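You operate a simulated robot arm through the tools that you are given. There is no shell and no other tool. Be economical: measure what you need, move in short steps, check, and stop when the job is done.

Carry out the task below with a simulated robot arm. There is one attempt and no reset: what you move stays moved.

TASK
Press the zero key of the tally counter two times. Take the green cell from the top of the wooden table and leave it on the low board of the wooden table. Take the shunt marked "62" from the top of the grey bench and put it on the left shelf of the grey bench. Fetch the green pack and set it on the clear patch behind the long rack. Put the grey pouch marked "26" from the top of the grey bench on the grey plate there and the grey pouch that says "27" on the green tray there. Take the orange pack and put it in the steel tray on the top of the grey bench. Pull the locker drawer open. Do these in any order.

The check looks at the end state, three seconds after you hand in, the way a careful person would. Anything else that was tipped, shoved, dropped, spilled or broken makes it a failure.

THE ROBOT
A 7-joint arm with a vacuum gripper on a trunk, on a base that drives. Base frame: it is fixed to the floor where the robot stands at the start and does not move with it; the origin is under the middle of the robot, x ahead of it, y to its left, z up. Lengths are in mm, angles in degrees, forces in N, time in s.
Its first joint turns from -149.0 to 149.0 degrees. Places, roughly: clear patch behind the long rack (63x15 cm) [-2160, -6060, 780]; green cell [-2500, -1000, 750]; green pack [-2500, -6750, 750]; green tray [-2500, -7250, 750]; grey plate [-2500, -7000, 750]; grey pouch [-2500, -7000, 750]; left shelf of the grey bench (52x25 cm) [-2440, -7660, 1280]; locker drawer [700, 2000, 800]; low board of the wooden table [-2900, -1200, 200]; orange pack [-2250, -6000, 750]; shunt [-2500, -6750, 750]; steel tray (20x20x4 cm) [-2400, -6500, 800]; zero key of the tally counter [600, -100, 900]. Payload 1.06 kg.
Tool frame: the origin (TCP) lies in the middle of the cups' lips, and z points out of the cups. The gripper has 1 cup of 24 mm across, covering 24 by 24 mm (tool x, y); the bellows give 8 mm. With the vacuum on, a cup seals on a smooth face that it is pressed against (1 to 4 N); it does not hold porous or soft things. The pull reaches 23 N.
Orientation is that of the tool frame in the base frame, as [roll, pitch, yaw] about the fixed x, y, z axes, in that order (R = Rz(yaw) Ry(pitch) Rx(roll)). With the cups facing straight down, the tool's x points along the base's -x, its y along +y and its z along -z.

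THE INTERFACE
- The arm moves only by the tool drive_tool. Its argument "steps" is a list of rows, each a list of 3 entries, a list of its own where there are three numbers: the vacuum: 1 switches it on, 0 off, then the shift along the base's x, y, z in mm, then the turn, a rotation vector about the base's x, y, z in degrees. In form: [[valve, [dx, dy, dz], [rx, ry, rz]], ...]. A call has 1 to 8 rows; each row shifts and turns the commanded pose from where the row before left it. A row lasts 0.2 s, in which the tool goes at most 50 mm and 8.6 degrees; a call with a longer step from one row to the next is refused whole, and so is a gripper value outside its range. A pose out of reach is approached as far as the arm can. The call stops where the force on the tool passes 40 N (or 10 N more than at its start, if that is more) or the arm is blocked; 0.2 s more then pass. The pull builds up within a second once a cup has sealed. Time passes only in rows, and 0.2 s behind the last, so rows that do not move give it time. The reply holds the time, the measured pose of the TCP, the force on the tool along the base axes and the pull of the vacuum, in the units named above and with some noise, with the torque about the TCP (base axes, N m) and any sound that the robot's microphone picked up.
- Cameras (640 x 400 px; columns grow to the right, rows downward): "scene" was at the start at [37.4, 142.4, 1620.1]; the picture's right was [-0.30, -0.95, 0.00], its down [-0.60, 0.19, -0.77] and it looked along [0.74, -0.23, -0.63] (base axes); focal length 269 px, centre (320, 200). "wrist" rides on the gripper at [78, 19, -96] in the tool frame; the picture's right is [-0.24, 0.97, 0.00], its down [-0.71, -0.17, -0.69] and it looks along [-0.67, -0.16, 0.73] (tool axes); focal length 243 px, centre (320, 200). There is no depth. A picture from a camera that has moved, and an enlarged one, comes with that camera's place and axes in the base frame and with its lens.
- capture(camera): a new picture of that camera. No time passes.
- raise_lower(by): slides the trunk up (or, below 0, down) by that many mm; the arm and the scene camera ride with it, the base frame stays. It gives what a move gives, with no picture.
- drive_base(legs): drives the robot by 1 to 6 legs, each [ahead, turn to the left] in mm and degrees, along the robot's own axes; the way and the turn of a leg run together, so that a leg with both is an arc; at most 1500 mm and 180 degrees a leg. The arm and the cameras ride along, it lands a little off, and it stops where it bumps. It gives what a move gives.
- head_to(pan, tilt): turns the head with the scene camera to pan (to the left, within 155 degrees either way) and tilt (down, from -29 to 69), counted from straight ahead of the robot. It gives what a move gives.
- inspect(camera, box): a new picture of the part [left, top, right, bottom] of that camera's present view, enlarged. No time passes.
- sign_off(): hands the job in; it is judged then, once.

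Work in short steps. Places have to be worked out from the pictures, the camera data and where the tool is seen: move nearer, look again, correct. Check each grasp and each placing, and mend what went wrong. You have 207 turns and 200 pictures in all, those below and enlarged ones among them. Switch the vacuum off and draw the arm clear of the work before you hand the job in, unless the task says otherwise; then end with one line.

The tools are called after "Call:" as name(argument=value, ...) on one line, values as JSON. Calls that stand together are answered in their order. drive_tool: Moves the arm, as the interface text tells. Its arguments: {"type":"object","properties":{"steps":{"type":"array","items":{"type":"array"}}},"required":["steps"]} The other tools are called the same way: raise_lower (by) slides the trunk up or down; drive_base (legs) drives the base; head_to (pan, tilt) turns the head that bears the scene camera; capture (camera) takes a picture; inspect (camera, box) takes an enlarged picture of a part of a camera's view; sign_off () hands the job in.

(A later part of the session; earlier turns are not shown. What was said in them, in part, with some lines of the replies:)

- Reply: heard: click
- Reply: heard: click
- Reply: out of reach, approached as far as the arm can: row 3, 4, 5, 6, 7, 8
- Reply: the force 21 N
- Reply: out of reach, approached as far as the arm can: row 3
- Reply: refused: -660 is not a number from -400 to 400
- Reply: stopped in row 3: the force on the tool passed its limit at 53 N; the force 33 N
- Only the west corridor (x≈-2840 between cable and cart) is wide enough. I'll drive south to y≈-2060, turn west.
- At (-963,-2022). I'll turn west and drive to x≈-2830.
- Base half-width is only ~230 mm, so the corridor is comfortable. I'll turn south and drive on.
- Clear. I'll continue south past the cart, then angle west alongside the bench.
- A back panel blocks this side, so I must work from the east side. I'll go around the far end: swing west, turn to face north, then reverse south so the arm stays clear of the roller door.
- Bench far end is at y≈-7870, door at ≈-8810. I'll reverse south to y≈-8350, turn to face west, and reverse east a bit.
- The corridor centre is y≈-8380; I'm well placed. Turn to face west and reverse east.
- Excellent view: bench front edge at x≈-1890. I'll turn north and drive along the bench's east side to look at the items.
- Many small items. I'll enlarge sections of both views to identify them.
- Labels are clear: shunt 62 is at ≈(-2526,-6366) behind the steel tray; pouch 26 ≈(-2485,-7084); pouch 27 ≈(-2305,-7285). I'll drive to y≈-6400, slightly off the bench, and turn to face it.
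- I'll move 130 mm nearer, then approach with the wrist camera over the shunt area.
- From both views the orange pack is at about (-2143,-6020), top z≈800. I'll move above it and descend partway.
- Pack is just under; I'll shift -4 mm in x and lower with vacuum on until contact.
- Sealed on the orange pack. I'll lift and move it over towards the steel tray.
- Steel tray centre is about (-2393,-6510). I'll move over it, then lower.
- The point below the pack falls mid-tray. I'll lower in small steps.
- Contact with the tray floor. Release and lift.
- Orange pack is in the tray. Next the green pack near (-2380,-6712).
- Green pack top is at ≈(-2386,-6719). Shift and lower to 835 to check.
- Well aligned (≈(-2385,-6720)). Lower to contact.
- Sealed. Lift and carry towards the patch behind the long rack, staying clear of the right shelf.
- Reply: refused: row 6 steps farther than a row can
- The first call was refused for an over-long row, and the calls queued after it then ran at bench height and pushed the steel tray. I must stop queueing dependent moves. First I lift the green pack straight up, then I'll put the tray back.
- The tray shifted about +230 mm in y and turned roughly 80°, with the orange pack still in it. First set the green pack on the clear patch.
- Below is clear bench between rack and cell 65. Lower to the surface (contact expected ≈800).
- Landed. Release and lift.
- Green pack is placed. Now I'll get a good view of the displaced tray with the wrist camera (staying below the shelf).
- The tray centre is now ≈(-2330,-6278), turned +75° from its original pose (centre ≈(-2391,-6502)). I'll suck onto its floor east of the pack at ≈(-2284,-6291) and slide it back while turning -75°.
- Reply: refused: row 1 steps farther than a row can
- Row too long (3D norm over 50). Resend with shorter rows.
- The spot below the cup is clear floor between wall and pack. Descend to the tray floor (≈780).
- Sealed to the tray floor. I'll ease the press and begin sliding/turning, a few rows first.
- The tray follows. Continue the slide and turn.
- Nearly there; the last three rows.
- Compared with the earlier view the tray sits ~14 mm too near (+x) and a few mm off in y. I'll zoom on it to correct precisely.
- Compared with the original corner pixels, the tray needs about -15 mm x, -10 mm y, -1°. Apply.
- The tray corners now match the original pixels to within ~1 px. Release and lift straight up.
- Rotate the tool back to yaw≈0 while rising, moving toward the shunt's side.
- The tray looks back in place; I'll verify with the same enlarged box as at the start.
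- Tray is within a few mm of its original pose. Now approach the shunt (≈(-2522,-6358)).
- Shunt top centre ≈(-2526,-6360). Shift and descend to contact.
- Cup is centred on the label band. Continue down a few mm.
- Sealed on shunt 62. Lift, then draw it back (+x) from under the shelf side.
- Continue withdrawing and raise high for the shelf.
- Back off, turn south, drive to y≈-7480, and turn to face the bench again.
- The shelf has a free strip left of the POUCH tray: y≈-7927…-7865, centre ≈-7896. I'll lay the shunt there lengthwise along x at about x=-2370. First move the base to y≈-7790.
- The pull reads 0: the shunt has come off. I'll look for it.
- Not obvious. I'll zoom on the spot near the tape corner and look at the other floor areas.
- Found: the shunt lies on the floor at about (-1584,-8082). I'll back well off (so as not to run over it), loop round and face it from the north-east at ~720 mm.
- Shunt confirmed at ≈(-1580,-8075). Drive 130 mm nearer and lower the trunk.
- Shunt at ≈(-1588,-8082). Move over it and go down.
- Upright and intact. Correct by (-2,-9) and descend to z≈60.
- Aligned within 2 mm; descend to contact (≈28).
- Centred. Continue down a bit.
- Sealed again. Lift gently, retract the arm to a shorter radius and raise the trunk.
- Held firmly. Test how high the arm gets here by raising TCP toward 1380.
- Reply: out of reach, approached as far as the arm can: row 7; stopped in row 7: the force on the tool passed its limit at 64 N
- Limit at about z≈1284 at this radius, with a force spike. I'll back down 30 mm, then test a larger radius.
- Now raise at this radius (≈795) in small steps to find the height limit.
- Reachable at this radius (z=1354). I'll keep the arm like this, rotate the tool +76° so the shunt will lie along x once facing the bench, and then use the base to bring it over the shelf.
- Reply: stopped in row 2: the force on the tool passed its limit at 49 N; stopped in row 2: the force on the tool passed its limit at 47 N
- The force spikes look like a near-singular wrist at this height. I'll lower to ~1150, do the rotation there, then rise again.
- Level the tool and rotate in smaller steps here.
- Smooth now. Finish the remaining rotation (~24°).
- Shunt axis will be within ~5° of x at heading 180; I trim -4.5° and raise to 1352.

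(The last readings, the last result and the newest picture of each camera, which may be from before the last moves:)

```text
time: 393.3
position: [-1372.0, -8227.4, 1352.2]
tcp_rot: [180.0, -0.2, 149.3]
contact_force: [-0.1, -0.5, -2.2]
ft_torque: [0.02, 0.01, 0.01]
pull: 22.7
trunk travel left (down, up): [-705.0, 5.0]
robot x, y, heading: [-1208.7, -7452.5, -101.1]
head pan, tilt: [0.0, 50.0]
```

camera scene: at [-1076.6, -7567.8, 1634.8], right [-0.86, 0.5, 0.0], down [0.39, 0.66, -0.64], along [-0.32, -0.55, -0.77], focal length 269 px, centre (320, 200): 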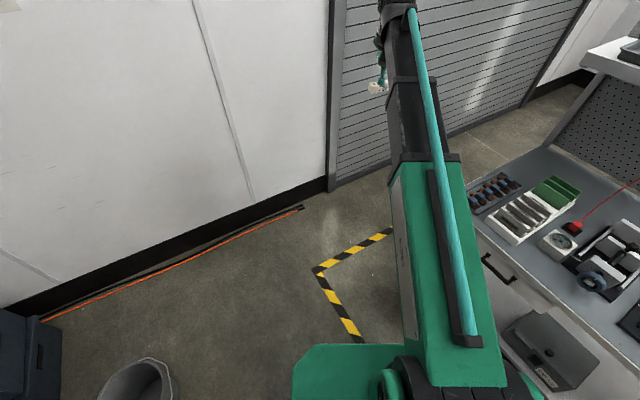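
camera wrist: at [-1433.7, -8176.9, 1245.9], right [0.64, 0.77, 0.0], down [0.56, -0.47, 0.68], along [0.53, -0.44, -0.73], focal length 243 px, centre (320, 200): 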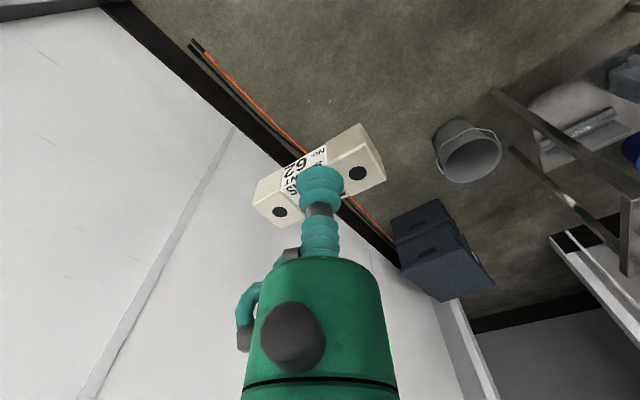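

Now drive to (-1300,-7900) and turn to face the bench in gentle legs.

Call:
drive_base(legs=[[450, 0]])

Call:
drive_base(legs=[[0, -26], [0, -26], [0, -26]])

Call:
head_to(pan=0, tilt=20)

Call:
capture(camera="scene")

Call:
capture(camera="wrist")

```text
time: 396.1
position: [-1462.9, -8671.6, 1352.6]
tcp_rot: [-180.0, -0.1, 149.1]
contact_force: [-0.8, -0.1, -2.5]
ft_torque: [0.03, 0.0, -0.01]
pull: 22.7
trunk travel left (down, up): [-705.0, 5.0]
robot x, y, heading: [-1291.9, -7893.6, -101.4]
head pan, tilt: [0.0, 50.0]
```

```text
time: 400.5
position: [-2090.7, -7884.1, 1350.3]
tcp_rot: [-180.0, -0.2, 70.4]
contact_force: [-0.5, 0.3, -1.7]
ft_torque: [-0.03, -0.03, -0.03]
pull: 22.6
trunk travel left (down, up): [-705.0, 5.0]
robot x, y, heading: [-1297.4, -7897.5, 179.8]
head pan, tilt: [0.0, 50.0]
```

```text
time: 401.4
position: [-2090.9, -7883.9, 1351.2]
tcp_rot: [179.9, 0.0, 70.4]
contact_force: [0.0, 0.1, -1.8]
ft_torque: [0.03, -0.01, -0.01]
pull: 23.1
trunk travel left (down, up): [-705.0, 5.0]
robot x, y, heading: [-1298.8, -7894.9, 179.6]
head pan, tilt: [0.0, 20.0]
```

```text
69 pictures are left
camera scene: at [-1345.8, -8067.7, 1680.3], right [0.0, 1.0, 0.0], down [0.34, 0.0, -0.94], along [-0.94, 0.0, -0.34], focal length 269 px, centre (320, 200)
```

scene: 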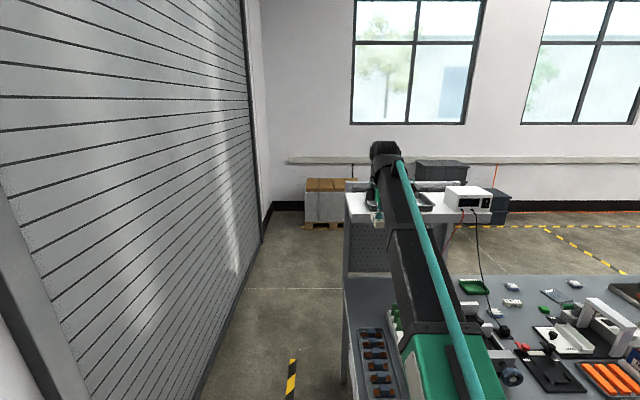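

```text
68 pictures are left
camera wrist: at [-2046.6, -7818.7, 1447.8], right [0.84, -0.55, 0.0], down [-0.4, -0.61, 0.68], along [-0.38, -0.57, -0.73], focal length 243 px, centre (320, 200)
```

wrist: 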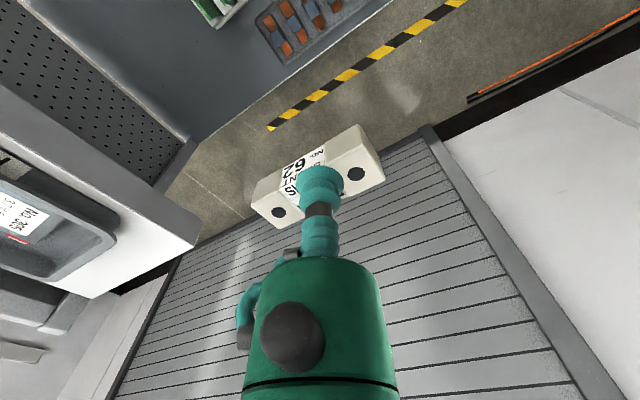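

The shelf corner is ahead-left in the wrist view; I'll advance 130 mm and re-measure before going over.

Call:
drive_base(legs=[[130, 0]])

Call:
capture(camera="wrist")

Call:
inspect(camera="scene", box=[320, 130, 520, 255])

```text
time: 402.7
position: [-2222.6, -7882.4, 1351.0]
tcp_rot: [180.0, -0.2, 70.2]
contact_force: [0.1, -0.4, -1.4]
ft_torque: [-0.04, -0.05, -0.02]
pull: 23.0
trunk travel left (down, up): [-705.0, 5.0]
robot x, y, heading: [-1429.7, -7893.7, 179.8]
head pan, tilt: [0.0, 20.0]
```

```text
67 pictures are left
camera wrist: at [-2178.5, -7815.8, 1446.8], right [0.83, -0.55, 0.0], down [-0.4, -0.61, 0.68], along [-0.38, -0.57, -0.73], focal length 243 px, centre (320, 200)
```

wrist: 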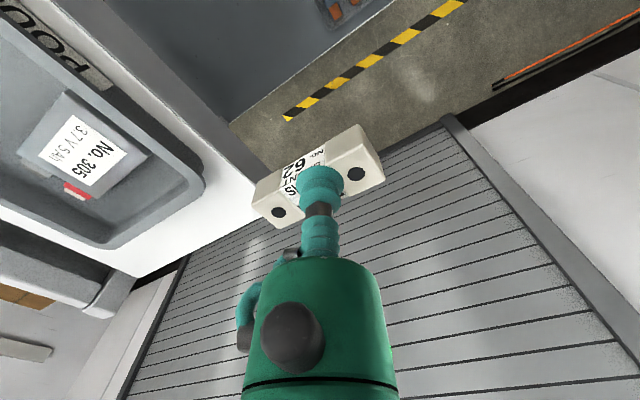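

```text
3.20 times, centred on (420, 192) of scene
camera zoom: at [-1478.6, -8066.8, 1680.3], right [0.01, 1.0, 0.0], down [0.34, 0.0, -0.94], along [-0.94, 0.01, -0.34], focal length 862 px, centre (0, 224)
```

zoom: 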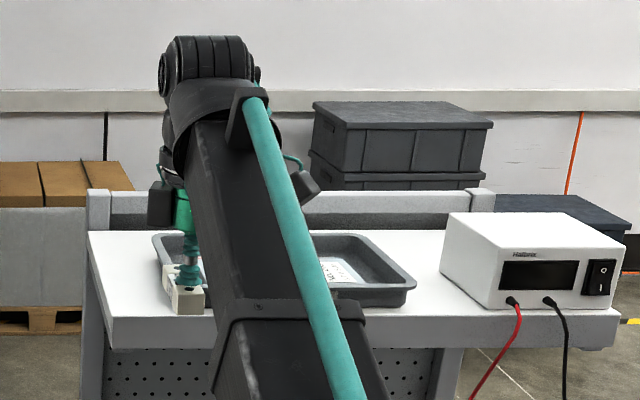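

Free strip is between roughly y=-7930 and -7868. I'll shift to y≈-7898 and advance over the shelf, then look again.

Call:
drive_tool(steps=[[1, [0, -8, 3], [0, 0, 0]], [1, [0, -8, 3], [0, 0, 0]]])

Call:
drive_base(legs=[[125, 0]])

Call:
capture(camera="wrist")

Call:
inspect(camera="scene", box=[320, 130, 520, 255])

```text
time: 403.3
position: [-2220.3, -7898.3, 1358.3]
tcp_rot: [180.0, -0.1, 70.1]
contact_force: [0.3, -0.1, -1.9]
ft_torque: [-0.02, -0.02, -0.01]
pull: 23.0
trunk travel left (down, up): [-705.0, 5.0]
robot x, y, heading: [-1428.7, -7893.2, 179.6]
head pan, tilt: [0.0, 20.0]
```

```text
time: 404.5
position: [-2345.7, -7895.4, 1356.1]
tcp_rot: [179.9, -0.1, 70.0]
contact_force: [-0.3, -0.3, -3.5]
ft_torque: [0.0, -0.03, 0.0]
pull: 22.8
trunk travel left (down, up): [-705.0, 5.0]
robot x, y, heading: [-1550.0, -7894.7, 179.7]
head pan, tilt: [0.0, 20.0]
```

```text
65 pictures are left
camera wrist: at [-2302.6, -7829.5, 1452.4], right [0.83, -0.55, 0.0], down [-0.4, -0.61, 0.68], along [-0.38, -0.57, -0.73], focal length 243 px, centre (320, 200)
```

wrist: 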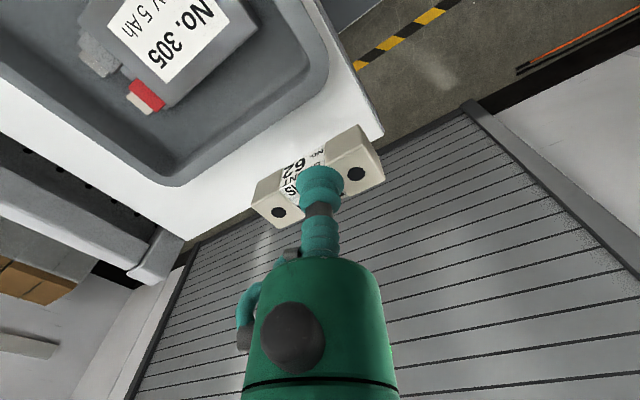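

```text
3.20 times, centred on (420, 192) of scene
camera zoom: at [-1603.0, -8065.8, 1680.3], right [0.01, 1.0, 0.0], down [0.34, 0.0, -0.94], along [-0.94, 0.01, -0.34], focal length 862 px, centre (0, 224)
```

zoom: 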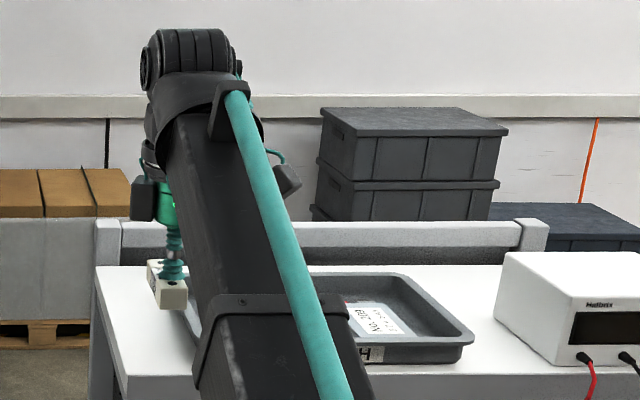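

Shelf left edge y≈-7930, tray rim y≈-7868, front edge x≈-2313; shunt is parallel to x. I'll go to (-2385,-7899) and lower.

Call:
drive_tool(steps=[[1, [-19, -2, 0], [0, 0, 0]], [1, [-19, -1, 0], [0, 0, 0]], [1, [0, 0, -15], [0, 0, 0]], [1, [0, 0, -15], [0, 0, 0]]])

Call:
capture(camera="wrist")

```text
time: 405.5
position: [-2383.4, -7899.6, 1327.3]
tcp_rot: [-180.0, -0.1, 70.1]
contact_force: [-0.2, -0.4, -2.0]
ft_torque: [-0.01, 0.01, 0.0]
pull: 22.5
trunk travel left (down, up): [-705.0, 5.0]
robot x, y, heading: [-1550.0, -7891.6, 179.2]
head pan, tilt: [0.0, 20.0]
```

```text
63 pictures are left
camera wrist: at [-2339.1, -7832.7, 1423.1], right [0.83, -0.55, 0.0], down [-0.4, -0.61, 0.68], along [-0.38, -0.57, -0.73], focal length 243 px, centre (320, 200)
```

wrist: 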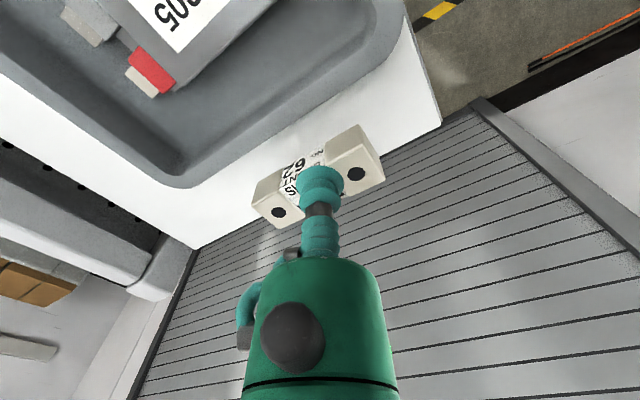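

Consistent. Lower to contact.

Call:
drive_tool(steps=[[1, [0, 0, -10], [0, 0, 0]], [1, [0, 0, -5], [0, 0, 0]], [1, [0, 0, -4], [0, 0, 0]], [1, [0, 0, -3], [0, 0, 0]]])

```text
time: 406.5
position: [-2383.9, -7899.4, 1305.2]
tcp_rot: [179.9, -0.1, 70.1]
contact_force: [0.7, -0.7, -2.0]
ft_torque: [-0.01, -0.01, 0.01]
pull: 23.2
trunk travel left (down, up): [-705.0, 5.0]
robot x, y, heading: [-1554.1, -7893.4, 179.4]
head pan, tilt: [0.0, 20.0]
```

Call:
drive_tool(steps=[[1, [0, 0, -3], [0, 0, 0]], [1, [0, 0, -3], [0, 0, 0]]])

```text
time: 407.1
position: [-2383.9, -7898.9, 1299.8]
tcp_rot: [180.0, -0.1, 70.2]
contact_force: [0.4, -0.2, -2.1]
ft_torque: [0.02, 0.0, 0.0]
pull: 23.4
trunk travel left (down, up): [-705.0, 5.0]
robot x, y, heading: [-1552.1, -7890.0, 179.4]
head pan, tilt: [0.0, 20.0]
```

Call:
drive_tool(steps=[[1, [0, 0, -3], [0, 0, 0]], [1, [0, 0, -3], [0, 0, 0]]])

Call:
capture(camera="wrist")

```text
time: 407.7
position: [-2381.7, -7897.9, 1293.1]
tcp_rot: [-180.0, -0.1, 70.1]
contact_force: [-1.1, -0.2, -2.9]
ft_torque: [0.01, -0.01, 0.0]
pull: 23.3
trunk travel left (down, up): [-705.0, 5.0]
robot x, y, heading: [-1557.2, -7893.9, 179.6]
head pan, tilt: [0.0, 20.0]
```

```text
62 pictures are left
camera wrist: at [-2338.4, -7832.6, 1389.6], right [0.83, -0.55, 0.0], down [-0.4, -0.61, 0.68], along [-0.38, -0.57, -0.73], focal length 243 px, centre (320, 200)
```

wrist: 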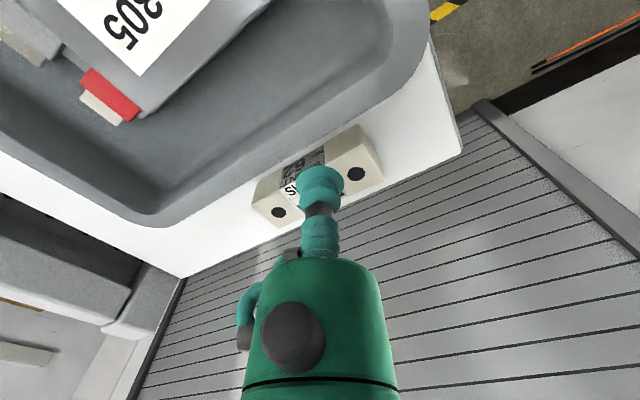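

Shelf surface is ~z 1270; nearly there. Shift -4 mm in y for balance and continue down.

Call:
drive_tool(steps=[[1, [0, -4, -1], [0, 0, 0]], [1, [0, 0, -3], [0, 0, 0]], [1, [0, 0, -2], [0, 0, 0]]])

```text
time: 408.5
position: [-2381.9, -7901.1, 1289.5]
tcp_rot: [-179.9, -0.1, 70.2]
contact_force: [-3.9, 2.5, 18.2]
ft_torque: [-0.12, -0.02, 0.01]
pull: 22.8
trunk travel left (down, up): [-705.0, 5.0]
robot x, y, heading: [-1551.9, -7891.4, 179.4]
head pan, tilt: [0.0, 20.0]
```

Contact. Release and rise slowly.

Call:
drive_tool(steps=[[0, [0, 0, 2], [0, 0, 0]], [0, [0, 0, 0], [0, 0, 0]], [0, [0, 0, 0], [0, 0, 0]], [0, [0, 0, 0], [0, 0, 0]], [0, [0, 0, 4], [0, 0, 0]], [0, [0, 0, 15], [0, 0, 0]], [0, [0, 0, 20], [0, 0, 0]], [0, [0, 0, 20], [0, 0, 0]]])

Call:
capture(camera="wrist")

```text
time: 410.3
position: [-2381.9, -7901.3, 1347.6]
tcp_rot: [-180.0, -0.1, 70.2]
contact_force: [0.8, 0.1, -0.4]
ft_torque: [-0.02, 0.01, 0.02]
pull: 0.0
trunk travel left (down, up): [-705.0, 5.0]
robot x, y, heading: [-1553.5, -7895.7, 179.7]
head pan, tilt: [0.0, 20.0]
```

```text
61 pictures are left
camera wrist: at [-2338.5, -7835.9, 1444.0], right [0.83, -0.55, 0.0], down [-0.4, -0.61, 0.68], along [-0.38, -0.57, -0.73], focal length 243 px, centre (320, 200)
```

wrist: 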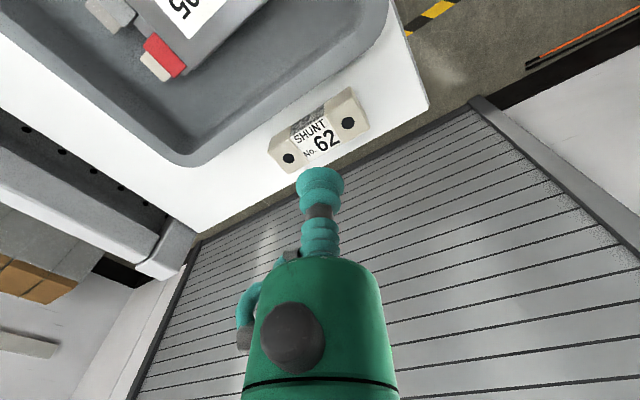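

Shunt 62 rests fully on the left shelf. Back off, then lower the arm and rotate the tool back.

Call:
drive_base(legs=[[-260, 0]])

Call:
drive_tool(steps=[[0, [0, 0, -45], [0, 0, 0]], [0, [0, 0, -45], [0, 0, 0]], [0, [0, 0, -45], [0, 0, 0]], [0, [0, 0, -45], [0, 0, 0]], [0, [20, 0, 0], [0, 0, -7]], [0, [20, 0, 0], [0, 0, -7]], [0, [20, 0, 0], [0, 0, -7]], [0, [20, 0, 0], [0, 0, -7]]])

Call:
drive_tool(steps=[[0, [20, 0, 0], [0, 0, -7]], [0, [20, 0, 0], [0, 0, -7]], [0, [20, 0, 0], [0, 0, -7]], [0, [20, 0, 0], [0, 0, -7]], [0, [10, 0, 0], [0, 0, -7]], [0, [0, 0, 0], [0, 0, -6]]])

```text
time: 412.2
position: [-2119.1, -7903.9, 1348.5]
tcp_rot: [-179.9, -0.1, 70.1]
contact_force: [-0.2, 1.0, -0.5]
ft_torque: [-0.02, 0.03, 0.01]
pull: 0.0
trunk travel left (down, up): [-705.0, 5.0]
robot x, y, heading: [-1290.9, -7897.1, 179.4]
head pan, tilt: [0.0, 20.0]
```

```text
time: 414.0
position: [-2037.0, -7903.2, 1169.9]
tcp_rot: [179.9, -0.2, 41.9]
contact_force: [-0.4, -0.4, 0.4]
ft_torque: [0.03, -0.02, -0.02]
pull: 0.0
trunk travel left (down, up): [-705.0, 5.0]
robot x, y, heading: [-1288.8, -7898.1, 179.3]
head pan, tilt: [0.0, 20.0]
```

```text
time: 415.4
position: [-1949.5, -7902.6, 1168.2]
tcp_rot: [-180.0, -0.1, 0.9]
contact_force: [0.3, -0.6, 0.7]
ft_torque: [-0.01, 0.01, -0.01]
pull: 0.2
trunk travel left (down, up): [-705.0, 5.0]
robot x, y, heading: [-1289.8, -7892.0, 179.4]
head pan, tilt: [0.0, 20.0]
```

Now to the pouches: drive north to y≈-7120 and face the bench.

Call:
drive_base(legs=[[0, -89.4], [770, 0], [0, 90]])

Call:
head_to(pan=0, tilt=40)

```text
time: 427.2
position: [-1944.1, -7121.3, 1167.8]
tcp_rot: [-179.9, -0.1, 0.3]
contact_force: [0.0, 0.4, -0.4]
ft_torque: [0.0, -0.01, -0.01]
pull: 0.0
trunk travel left (down, up): [-705.0, 5.0]
robot x, y, heading: [-1284.6, -7121.2, 178.8]
head pan, tilt: [0.0, 20.0]
```

```text
time: 428.0
position: [-1944.7, -7120.8, 1166.5]
tcp_rot: [-179.9, -0.2, 0.4]
contact_force: [0.7, -0.6, -0.6]
ft_torque: [0.04, 0.0, 0.01]
pull: 0.0
trunk travel left (down, up): [-705.0, 5.0]
robot x, y, heading: [-1282.6, -7122.1, 178.7]
head pan, tilt: [0.0, 40.0]
```

Call:
drive_base(legs=[[0, 1.2], [265, 0]])

Call:
capture(camera="scene")

Call:
capture(camera="wrist")

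```text
time: 430.3
position: [-2215.4, -7134.4, 1167.2]
tcp_rot: [180.0, -0.1, 1.5]
contact_force: [0.3, 0.0, 0.1]
ft_torque: [0.04, 0.01, -0.02]
pull: 0.1
trunk travel left (down, up): [-705.0, 5.0]
robot x, y, heading: [-1554.9, -7119.3, -180.0]
head pan, tilt: [0.0, 40.0]
```

```text
60 pictures are left
camera scene: at [-1595.2, -7294.3, 1649.0], right [0.0, 1.0, 0.0], down [0.64, 0.0, -0.77], along [-0.77, 0.0, -0.64], focal length 269 px, centre (320, 200)
```

scene: 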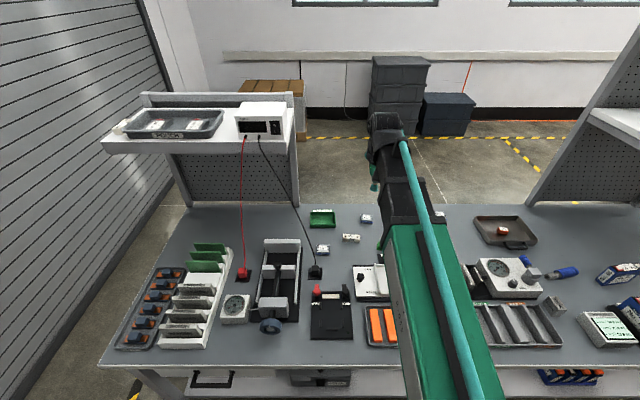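

```text
59 pictures are left
camera wrist: at [-2138.0, -7152.8, 1263.6], right [-0.21, -0.98, 0.0], down [-0.71, 0.15, 0.68], along [-0.67, 0.14, -0.73], focal length 243 px, centre (320, 200)
```

wrist: 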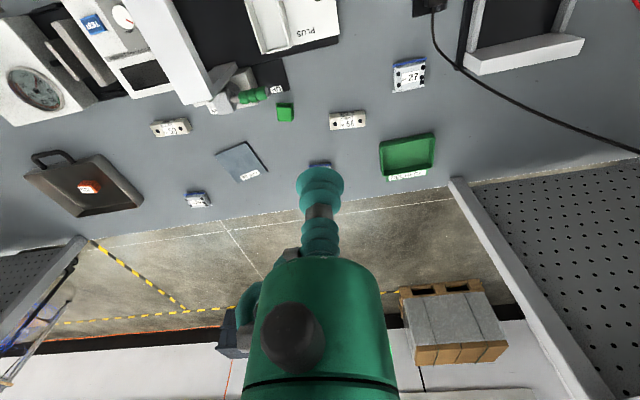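

Both views put pouch 26 near (-2478,-7081). Move above it at z≈920.

Call:
drive_tool(steps=[[0, [-30, 8, -35], [0, 0, 0]], [0, [-30, 8, -35], [0, 0, 0]], [0, [-30, 8, -35], [0, 0, 0]], [0, [-30, 8, -35], [0, 0, 0]], [0, [-30, 8, -35], [0, 0, 0]], [0, [-30, 8, -35], [0, 0, 0]], [0, [-30, 3, -35], [0, 0, 0]], [0, [-20, 0, 0], [0, 0, 0]]])

Call:
capture(camera="wrist")

```text
time: 432.1
position: [-2446.1, -7083.9, 922.5]
tcp_rot: [-180.0, -0.1, 1.6]
contact_force: [-0.2, 0.0, 0.2]
ft_torque: [-0.01, 0.02, 0.02]
pull: 0.2
trunk travel left (down, up): [-705.0, 5.0]
robot x, y, heading: [-1555.8, -7123.4, -180.0]
head pan, tilt: [0.0, 40.0]
```

```text
58 pictures are left
camera wrist: at [-2367.3, -7101.5, 1018.6], right [-0.21, -0.98, 0.0], down [-0.71, 0.15, 0.68], along [-0.67, 0.14, -0.73], focal length 243 px, centre (320, 200)
```

wrist: 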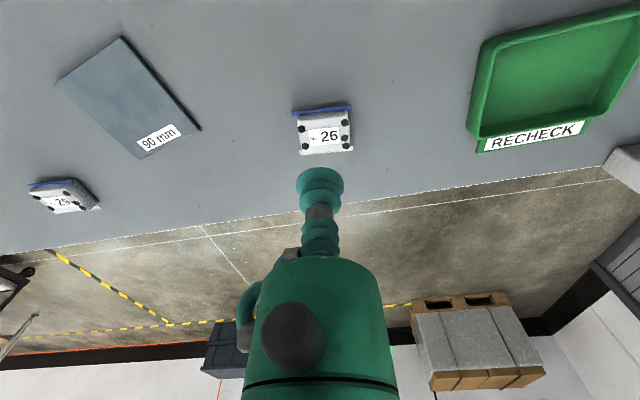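

Pouch 26 at ≈(-2487,-7082). Move over and lower.

Call:
drive_tool(steps=[[1, [-20, 1, -30], [0, 0, 0]], [1, [-20, 1, -30], [0, 0, 0]], [1, [0, 0, -25], [0, 0, 0]]])

Call:
inspect(camera="wrist", box=[240, 90, 400, 210])

```text
time: 432.9
position: [-2484.3, -7081.3, 838.0]
tcp_rot: [180.0, 0.0, 1.6]
contact_force: [-0.4, 0.4, 0.0]
ft_torque: [0.01, 0.0, -0.03]
pull: 0.0
trunk travel left (down, up): [-705.0, 5.0]
robot x, y, heading: [-1555.9, -7121.3, -180.0]
head pan, tilt: [0.0, 40.0]
```

```text
3.33 times, centred on (320, 150) of wrist
camera zoom: at [-2406.1, -7099.7, 934.6], right [-0.21, -0.98, 0.0], down [-0.71, 0.15, 0.68], along [-0.67, 0.14, -0.73], focal length 809 px, centre (320, 367)
```

zoom: 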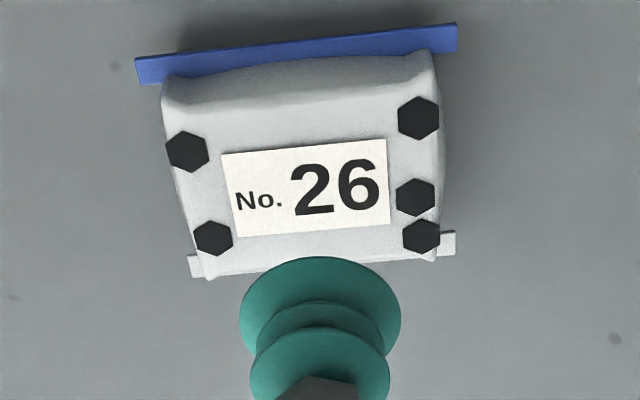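

Label centre ≈(-2488,-7081). Lower onto it.

Call:
drive_tool(steps=[[1, [-4, 0, -20], [0, 0, 0]], [1, [0, 0, -12], [0, 0, 0]], [1, [0, 0, -4], [0, 0, 0]], [1, [0, 0, -3], [0, 0, 0]]])

Call:
inspect(camera="wrist", box=[240, 100, 400, 220])

```text
time: 433.9
position: [-2489.1, -7080.2, 799.3]
tcp_rot: [-180.0, 0.0, 1.5]
contact_force: [-0.8, 0.1, 6.0]
ft_torque: [0.0, -0.02, 0.02]
pull: 22.9
trunk travel left (down, up): [-705.0, 5.0]
robot x, y, heading: [-1556.7, -7123.6, -179.9]
head pan, tilt: [0.0, 40.0]
```

```text
3.33 times, centred on (320, 160) of wrist
camera zoom: at [-2411.4, -7099.7, 895.7], right [-0.21, -0.98, 0.0], down [-0.71, 0.15, 0.69], along [-0.67, 0.14, -0.73], focal length 809 px, centre (320, 333)
```

zoom: 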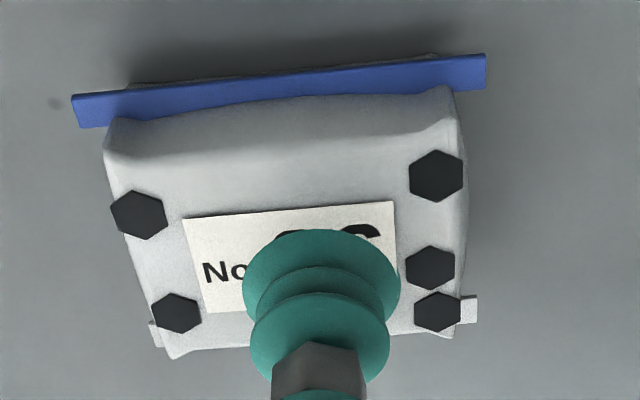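

Sealed. Lift and carry to above the grey plate (≈(-2418,-6903)).

Call:
drive_tool(steps=[[1, [0, 0, 5], [0, 0, 0]], [1, [0, 0, 20], [0, 0, 0]], [1, [0, 0, 45], [0, 0, 0]], [1, [15, 35, 15], [0, 0, 0]], [1, [15, 35, 0], [0, 0, 0]], [1, [15, 35, 0], [0, 0, 0]], [1, [13, 36, 0], [0, 0, 0]], [1, [13, 36, 0], [0, 0, 0]]])

Call:
capture(camera="wrist")

```text
time: 435.7
position: [-2418.5, -6903.1, 885.6]
tcp_rot: [179.9, -0.1, 1.6]
contact_force: [-0.2, -0.3, -0.4]
ft_torque: [0.03, -0.03, 0.01]
pull: 22.9
trunk travel left (down, up): [-705.0, 5.0]
robot x, y, heading: [-1554.0, -7120.6, -179.8]
head pan, tilt: [0.0, 40.0]
```

```text
55 pictures are left
camera wrist: at [-2340.5, -6921.5, 981.7], right [-0.21, -0.98, 0.0], down [-0.71, 0.15, 0.68], along [-0.67, 0.14, -0.73], focal length 243 px, centre (320, 200)
```

wrist: 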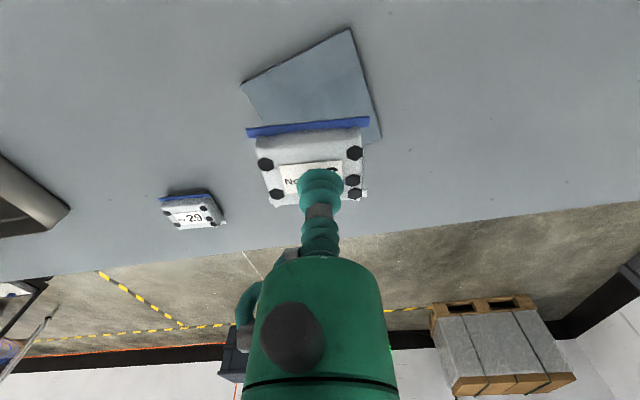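

Plate is a 90 mm square centred ≈(-2427,-6900), turned ~17° relative to the pouch. I'll centre, rotate +17° and lower.

Call:
drive_tool(steps=[[1, [-4, 1, -15], [0, 0, 8]], [1, [-4, 2, -15], [0, 0, 8]], [1, [0, 0, -20], [0, 0, 0]], [1, [0, 0, -15], [0, 0, 0]], [1, [0, 0, -8], [0, 0, 0]], [1, [0, 0, -4], [0, 0, 0]]])

Call:
capture(camera="wrist")

```text
time: 437.1
position: [-2426.5, -6901.9, 806.0]
tcp_rot: [-179.9, -0.1, 17.5]
contact_force: [0.0, -0.2, -0.4]
ft_torque: [0.03, 0.03, -0.01]
pull: 23.0
trunk travel left (down, up): [-705.0, 5.0]
robot x, y, heading: [-1556.3, -7122.3, -180.1]
head pan, tilt: [0.0, 40.0]
```

```text
54 pictures are left
camera wrist: at [-2345.8, -6897.7, 902.8], right [0.07, -1.0, 0.0], down [-0.73, -0.05, 0.68], along [-0.68, -0.05, -0.73], focal length 243 px, centre (320, 200)
```

wrist: 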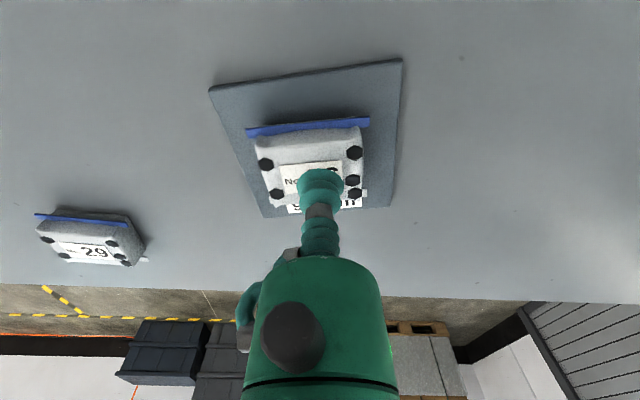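

Well centred on the plate. Lower the last millimetres.

Call:
drive_tool(steps=[[1, [0, 0, -3], [0, 0, 0]], [1, [0, 0, -2], [0, 0, 0]]])

```text
time: 437.7
position: [-2426.4, -6901.8, 804.0]
tcp_rot: [-179.9, 0.0, 17.5]
contact_force: [-1.3, 0.5, 18.2]
ft_torque: [-0.02, -0.03, 0.02]
pull: 23.6
trunk travel left (down, up): [-705.0, 5.0]
robot x, y, heading: [-1558.5, -7123.8, -179.9]
head pan, tilt: [0.0, 40.0]
```

Contact. Release and lift.

Call:
drive_tool(steps=[[0, [0, 0, 2], [0, 0, 0]], [0, [0, 0, 0], [0, 0, 0]], [0, [0, 0, 0], [0, 0, 0]], [0, [0, 0, 0], [0, 0, 0]], [0, [0, 0, 4], [0, 0, 0]], [0, [0, 0, 30], [0, 0, 0]], [0, [0, 0, 45], [0, 0, 0]], [0, [0, 0, 40], [0, 0, 0]]])

Call:
capture(camera="wrist")

Call:
inspect(camera="scene", box=[220, 170, 400, 290])

```text
time: 439.5
position: [-2424.7, -6902.2, 926.0]
tcp_rot: [180.0, -0.1, 17.5]
contact_force: [1.0, 0.6, -0.3]
ft_torque: [0.0, 0.04, 0.01]
pull: 0.1
trunk travel left (down, up): [-705.0, 5.0]
robot x, y, heading: [-1552.7, -7120.1, -180.0]
head pan, tilt: [0.0, 40.0]
```

```text
53 pictures are left
camera wrist: at [-2345.4, -6898.0, 1021.7], right [0.07, -1.0, 0.0], down [-0.73, -0.05, 0.68], along [-0.68, -0.05, -0.73], focal length 243 px, centre (320, 200)
```

wrist: 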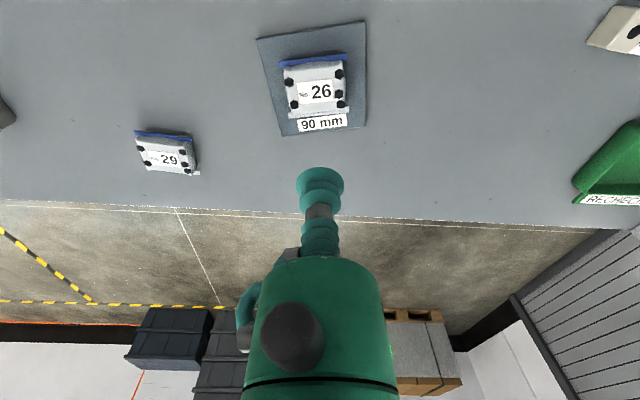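

```text
3.33 times, centred on (310, 230) of scene
camera zoom: at [-1593.8, -7294.3, 1648.9], right [0.0, 1.0, 0.0], down [0.64, 0.0, -0.77], along [-0.77, 0.0, -0.64], focal length 897 px, centre (353, 100)
```

zoom: 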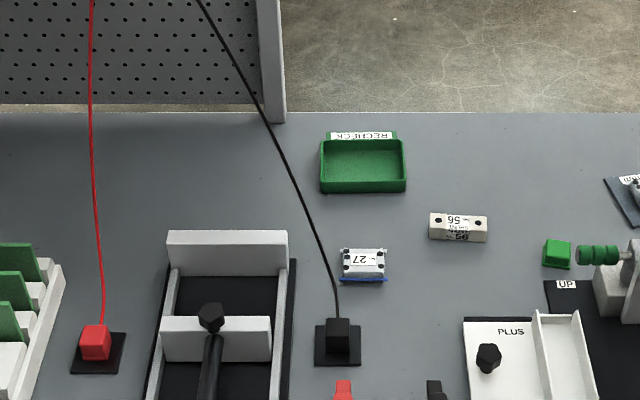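

Pouch 26 is on the plate. For pouch 27 (≈(-2307,-7282)) a black cable runs nearby to the south, so I turn the tool so the camera sits on the north-east side, and approach.

Call:
drive_tool(steps=[[0, [12, -42, 0], [0, 0, 5.5]], [0, [12, -42, 0], [0, 0, 5.5]], [0, [12, -42, 0], [0, 0, 5.5]], [0, [12, -42, 0], [0, 0, 5.5]], [0, [12, -42, 0], [0, 0, 5.5]], [0, [12, -42, 0], [0, 0, 5.5]], [0, [12, -42, 0], [0, 0, 5.5]], [0, [12, -42, 0], [0, 0, 5.5]]])

Call:
capture(camera="wrist")

Call:
capture(camera="scene")

```text
time: 441.3
position: [-2329.4, -7236.3, 923.3]
tcp_rot: [-179.9, -0.1, 61.7]
contact_force: [-0.1, -1.1, 0.0]
ft_torque: [-0.01, 0.02, 0.03]
pull: 0.0
trunk travel left (down, up): [-705.0, 5.0]
robot x, y, heading: [-1556.4, -7123.1, -180.0]
head pan, tilt: [0.0, 40.0]
```

```text
51 pictures are left
camera wrist: at [-2276.7, -7177.0, 1020.0], right [0.74, -0.67, 0.0], down [-0.49, -0.54, 0.68], along [-0.46, -0.51, -0.73], focal length 243 px, centre (320, 200)
```

wrist: 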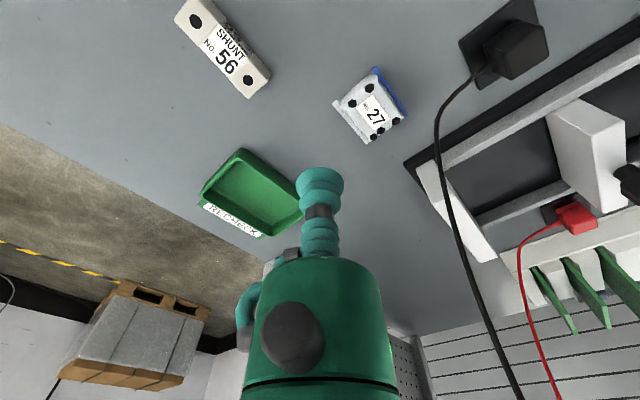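

```text
50 pictures are left
camera scene: at [-1593.9, -7294.8, 1648.9], right [0.0, 1.0, 0.0], down [0.64, 0.0, -0.77], along [-0.77, 0.0, -0.64], focal length 269 px, centre (320, 200)
```

scene: 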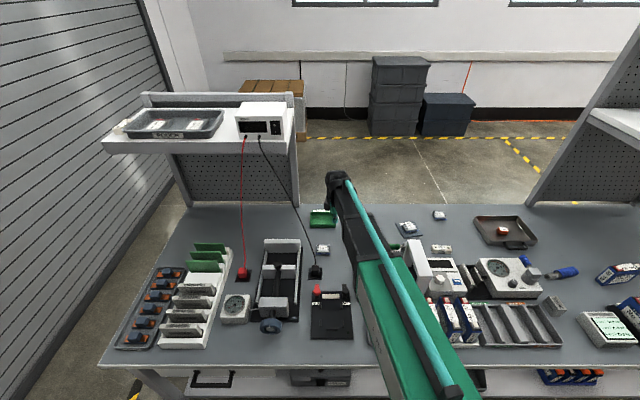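

Pouch 27 label at ≈(-2304,-7283), cable well clear. Move over and lower.

Call:
drive_tool(steps=[[1, [12, -23, -30], [0, 0, 0]], [1, [12, -23, -30], [0, 0, 0]], [1, [0, 0, -23], [0, 0, 0]]])

Call:
inspect(camera="wrist", box=[240, 90, 400, 210])

```text
time: 442.1
position: [-2304.3, -7283.1, 840.5]
tcp_rot: [179.9, 0.0, 61.6]
contact_force: [1.0, 0.0, 0.0]
ft_torque: [0.03, 0.0, 0.0]
pull: 0.1
trunk travel left (down, up): [-705.0, 5.0]
robot x, y, heading: [-1557.0, -7122.9, -180.0]
head pan, tilt: [0.0, 40.0]
```

```text
3.33 times, centred on (320, 150) of wrist
camera zoom: at [-2251.4, -7225.2, 936.3], right [0.74, -0.67, 0.0], down [-0.49, -0.54, 0.68], along [-0.46, -0.51, -0.73], focal length 809 px, centre (320, 367)
```

zoom: 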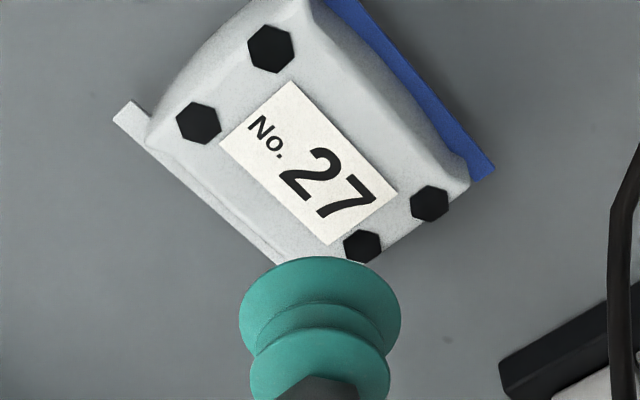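

Shift +3 mm in y and lower to contact.

Call:
drive_tool(steps=[[1, [0, 3, -22], [0, 0, 0]], [1, [0, 0, -12], [0, 0, 0]], [1, [0, 0, -4], [0, 0, 0]], [1, [0, 0, -3], [0, 0, 0]], [1, [0, 0, 0], [0, 0, 0]]])

```text
time: 443.3
position: [-2306.4, -7280.6, 800.3]
tcp_rot: [-179.9, 0.0, 61.6]
contact_force: [-2.1, -0.3, 8.6]
ft_torque: [0.0, 0.03, 0.01]
pull: 23.1
trunk travel left (down, up): [-705.0, 5.0]
robot x, y, heading: [-1556.9, -7122.0, -180.0]
head pan, tilt: [0.0, 40.0]
```

Sealed. Lift and carry to the green tray (≈(-2481,-7280)).

Call:
drive_tool(steps=[[1, [0, 0, 5], [0, 0, 0]], [1, [0, 0, 20], [0, 0, 0]], [1, [0, 0, 40], [0, 0, 0]], [1, [-20, 0, 30], [0, 0, 0]], [1, [-38, 0, 0], [0, 0, 0]], [1, [-38, 0, 0], [0, 0, 0]], [1, [-38, 0, 0], [0, 0, 0]], [1, [-36, 0, 0], [0, 0, 0]]])

Call:
capture(camera="wrist")

Call:
inspect(camera="scene", box=[280, 190, 360, 250])

```text
time: 445.1
position: [-2479.2, -7282.5, 894.4]
tcp_rot: [-180.0, -0.2, 61.5]
contact_force: [0.5, 0.5, -0.2]
ft_torque: [0.01, 0.02, 0.01]
pull: 22.6
trunk travel left (down, up): [-705.0, 5.0]
robot x, y, heading: [-1553.8, -7119.8, -179.9]
head pan, tilt: [0.0, 40.0]
```

```text
48 pictures are left
camera wrist: at [-2424.6, -7223.2, 990.9], right [0.74, -0.67, 0.0], down [-0.49, -0.54, 0.68], along [-0.46, -0.51, -0.73], focal length 243 px, centre (320, 200)
```

wrist: 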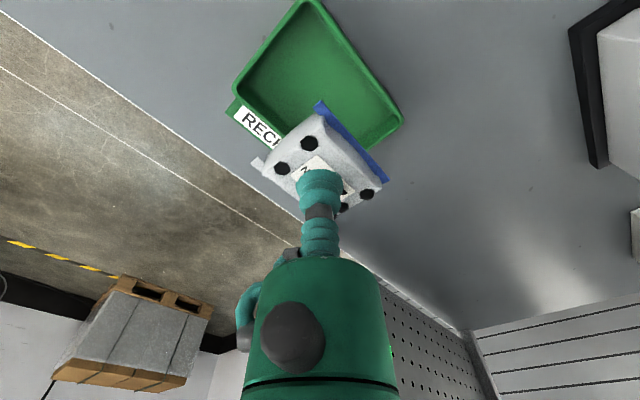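

```text
6.67 times, centred on (320, 220) of scene
camera zoom: at [-1594.5, -7294.4, 1649.0], right [0.0, 1.0, 0.0], down [0.64, 0.0, -0.77], along [-0.77, 0.0, -0.64], focal length 1795 px, centre (320, 67)
```

zoom: 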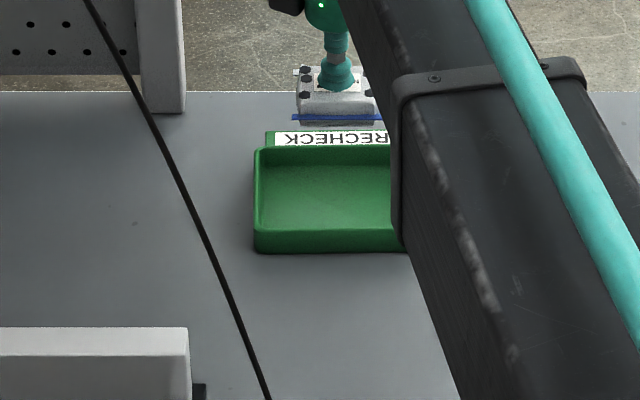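

Tray centre ≈(-2475,-7281), inner ~95×68 mm; the pouch (~65×55) fits. Shift +3 mm in x and lower partway to check.

Call:
drive_tool(steps=[[1, [3, 1, -30], [0, 0, 0]], [1, [0, 0, -25], [0, 0, 0]]])

Call:
capture(camera="wrist")

Call:
inspect(camera="scene", box=[280, 190, 360, 250])

```text
time: 445.7
position: [-2473.9, -7281.3, 837.5]
tcp_rot: [-180.0, -0.1, 61.7]
contact_force: [-0.9, -1.1, -0.5]
ft_torque: [0.02, -0.02, 0.01]
pull: 23.1
trunk travel left (down, up): [-705.0, 5.0]
robot x, y, heading: [-1552.9, -7121.5, -179.9]
head pan, tilt: [0.0, 40.0]
```

```text
46 pictures are left
camera wrist: at [-2419.8, -7222.7, 933.9], right [0.74, -0.67, 0.0], down [-0.49, -0.54, 0.68], along [-0.46, -0.51, -0.73], focal length 243 px, centre (320, 200)
```

wrist: 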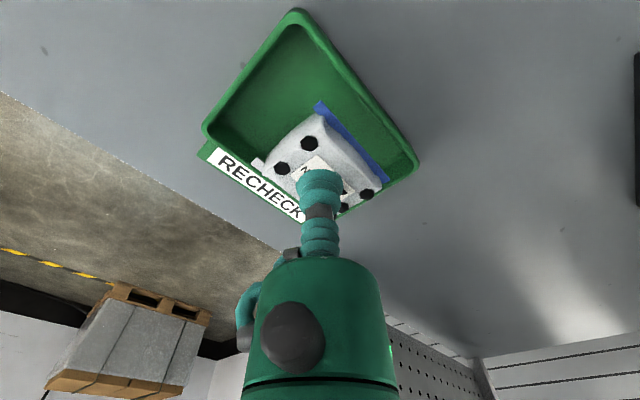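

```text
6.67 times, centred on (320, 220) of scene
camera zoom: at [-1594.3, -7294.4, 1649.0], right [0.0, 1.0, 0.0], down [0.64, 0.0, -0.77], along [-0.77, 0.0, -0.64], focal length 1795 px, centre (320, 67)
```

zoom: 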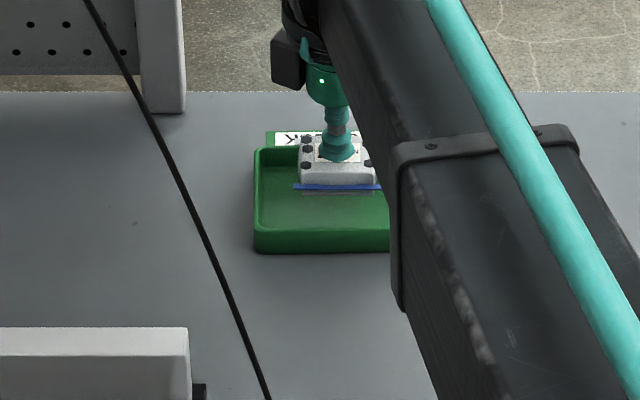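

Centre confirmed ≈(-2475,-7280). Lower to contact.

Call:
drive_tool(steps=[[1, [-1.5, 1, -15], [0, 0, 0]], [1, [0, 0, -10], [0, 0, 0]], [1, [0, 0, -5], [0, 0, 0]], [1, [0, 0, -3], [0, 0, 0]]])

```text
time: 446.7
position: [-2474.4, -7279.3, 806.1]
tcp_rot: [-180.0, -0.2, 61.6]
contact_force: [0.7, 0.3, -0.2]
ft_torque: [-0.03, 0.0, 0.02]
pull: 22.6
trunk travel left (down, up): [-705.0, 5.0]
robot x, y, heading: [-1553.1, -7122.8, -179.8]
head pan, tilt: [0.0, 40.0]
```

Call:
drive_tool(steps=[[1, [0, 0, -3], [0, 0, 0]], [1, [0, 0, -2], [0, 0, 0]]])

Call:
capture(camera="wrist")

```text
time: 447.3
position: [-2474.8, -7280.4, 801.3]
tcp_rot: [-179.8, 0.0, 61.7]
contact_force: [-3.2, -1.0, 14.5]
ft_torque: [-0.02, 0.0, -0.01]
pull: 22.4
trunk travel left (down, up): [-705.0, 5.0]
robot x, y, heading: [-1555.5, -7119.0, -179.9]
head pan, tilt: [0.0, 40.0]
```

```text
44 pictures are left
camera wrist: at [-2420.8, -7220.6, 898.8], right [0.74, -0.67, 0.0], down [-0.49, -0.54, 0.69], along [-0.46, -0.51, -0.73], focal length 243 px, centre (320, 200)
```

wrist: 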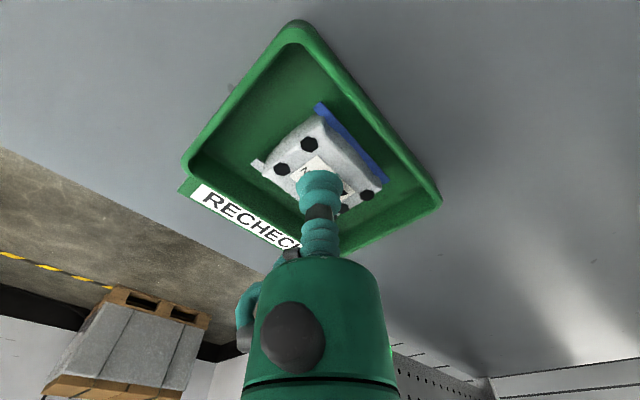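

The pouch sits inside the tray. Release and lift.

Call:
drive_tool(steps=[[0, [0, 0, 2], [0, 0, 0]], [0, [0, 0, 0], [0, 0, 0]], [0, [0, 0, 0], [0, 0, 0]], [0, [0, 0, 0], [0, 0, 0]], [0, [0, 0, 4], [0, 0, 0]], [0, [0, 0, 30], [0, 0, 0]], [0, [0, 0, 45], [0, 0, 0]], [0, [0, 0, 45], [0, 0, 0]]])

Call:
capture(camera="wrist")

```text
time: 449.1
position: [-2474.8, -7279.3, 926.5]
tcp_rot: [180.0, 0.0, 61.7]
contact_force: [0.2, -0.7, 0.3]
ft_torque: [-0.02, -0.01, 0.01]
pull: 0.1
trunk travel left (down, up): [-705.0, 5.0]
robot x, y, heading: [-1556.0, -7118.0, -179.7]
head pan, tilt: [0.0, 40.0]
```

```text
43 pictures are left
camera wrist: at [-2422.1, -7220.5, 1022.8], right [0.74, -0.67, 0.0], down [-0.49, -0.54, 0.68], along [-0.46, -0.51, -0.73], focal length 243 px, centre (320, 200)
```

wrist: 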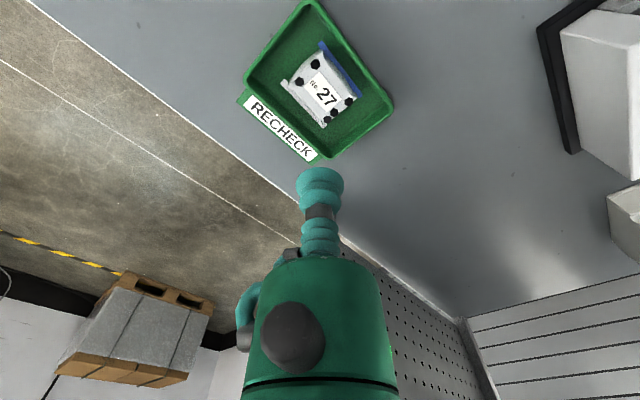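

Pouch 27 is in the green tray. Draw the arm clear (north-east and up), then back off and review.

Call:
drive_tool(steps=[[0, [10, 35, 30], [0, 0, 0]], [0, [10, 35, 30], [0, 0, 0]], [0, [20, 35, 25], [0, 0, 0]], [0, [30, 20, 30], [0, 0, 0]], [0, [35, 0, 30], [0, 0, 0]], [0, [35, 0, 30], [0, 0, 0]], [0, [40, 0, 20], [0, 0, 0]], [0, [40, 0, 0], [0, 0, 0]]])

Call:
drive_base(legs=[[-150, 0]])

Call:
head_to(pan=-35, tilt=35)

Call:
capture(camera="scene")

Call:
head_to(pan=15, tilt=35)

Call:
capture(camera="scene")

```text
time: 450.9
position: [-2254.2, -7154.4, 1120.9]
tcp_rot: [-179.9, -0.2, 61.6]
contact_force: [-0.5, 0.5, 1.2]
ft_torque: [-0.02, 0.01, 0.02]
pull: 0.0
trunk travel left (down, up): [-705.0, 5.0]
robot x, y, heading: [-1557.5, -7124.9, -180.1]
head pan, tilt: [0.0, 40.0]
```

```text
time: 452.3
position: [-2103.3, -7153.7, 1121.9]
tcp_rot: [-180.0, 0.0, 61.6]
contact_force: [0.8, -0.1, -0.7]
ft_torque: [0.01, 0.02, -0.01]
pull: 0.1
trunk travel left (down, up): [-705.0, 5.0]
robot x, y, heading: [-1403.2, -7120.4, 180.1]
head pan, tilt: [0.0, 40.0]
```

```text
time: 453.3
position: [-2104.4, -7152.9, 1121.9]
tcp_rot: [-180.0, 0.0, 61.7]
contact_force: [-0.3, -0.3, -0.3]
ft_torque: [0.01, 0.0, -0.02]
pull: 0.1
trunk travel left (down, up): [-705.0, 5.0]
robot x, y, heading: [-1403.6, -7123.8, 180.4]
head pan, tilt: [-35.0, 35.0]
```

```text
42 pictures are left
camera scene: at [-1431.1, -7243.9, 1656.5], right [0.57, 0.82, 0.0], down [0.47, -0.33, -0.82], along [-0.67, 0.47, -0.57], focal length 269 px, centre (320, 200)
```

scene: 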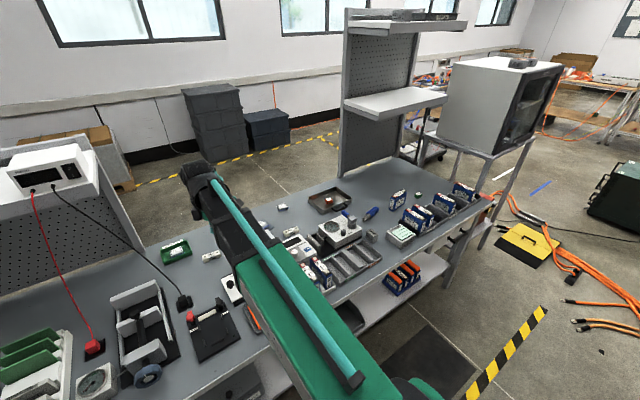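

```text
time: 454.4
position: [-2105.4, -7152.9, 1121.7]
tcp_rot: [180.0, -0.1, 61.5]
contact_force: [0.2, -0.5, 0.3]
ft_torque: [-0.01, -0.01, -0.02]
pull: 0.0
trunk travel left (down, up): [-705.0, 5.0]
robot x, y, heading: [-1403.0, -7124.8, 179.8]
head pan, tilt: [15.0, 35.0]
```

```text
41 pictures are left
camera scene: at [-1444.1, -7317.0, 1656.5], right [-0.26, 0.97, 0.0], down [0.55, 0.15, -0.82], along [-0.79, -0.21, -0.57], focal length 269 px, centre (320, 200)
```

scene: 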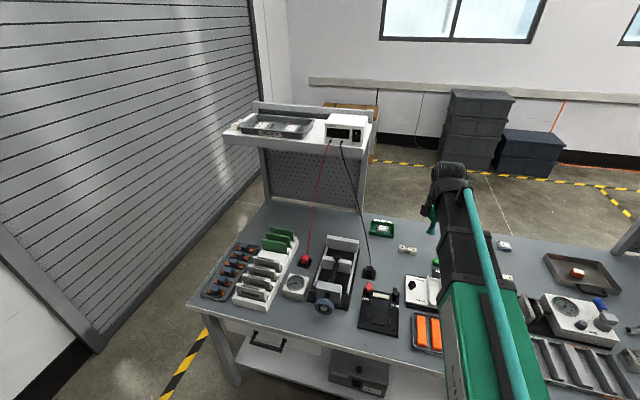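

I'll enlarge key parts for a final check: shelf, trays, and the patch area.

Call:
inspect(camera="scene", box=[220, 90, 420, 240])

Call:
head_to(pan=-35, tilt=35)

Call:
inspect(camera="scene", box=[260, 160, 500, 310])

```text
2.67 times, centred on (320, 165) of scene
camera zoom: at [-1444.1, -7317.0, 1656.5], right [-0.26, 0.97, 0.0], down [0.55, 0.15, -0.82], along [-0.79, -0.21, -0.57], focal length 718 px, centre (320, 293)
```

zoom: 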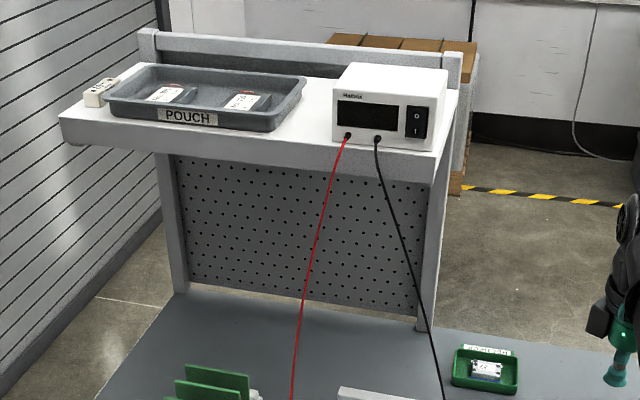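

```text
time: 455.6
position: [-2103.9, -7153.9, 1121.5]
tcp_rot: [180.0, -0.1, 61.5]
contact_force: [0.5, 0.5, -0.6]
ft_torque: [0.0, 0.02, 0.02]
pull: 0.1
trunk travel left (down, up): [-705.0, 5.0]
robot x, y, heading: [-1403.9, -7121.4, 179.9]
head pan, tilt: [-35.0, 35.0]
```

```text
2.67 times, centred on (380, 235) of scene
camera zoom: at [-1431.2, -7243.9, 1656.5], right [0.57, 0.82, 0.0], down [0.47, -0.33, -0.82], along [-0.67, 0.47, -0.57], focal length 718 px, centre (160, 107)
```

zoom: 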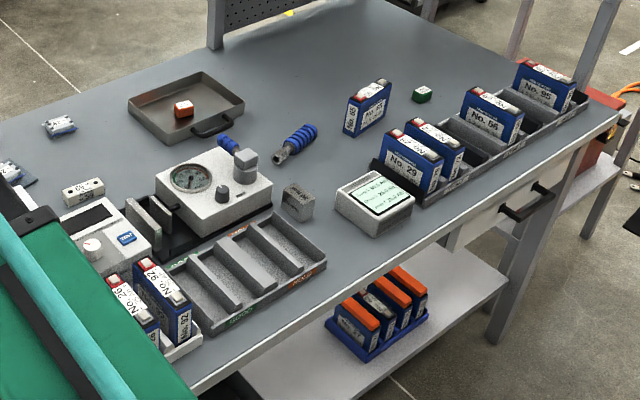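

Everything is in place, the vacuum is off and the arm is clear. I'm handing the job in.

Call:
sign_off()

```text
The job is handed in.
```

I finished all the tasks and handed the job in, but two things went wrong on the way. I pushed the steel tray off its spot and slid it back to within a few mm. I also dropped shunt 62 on the floor before placing it on the left shelf; it looked undamaged.
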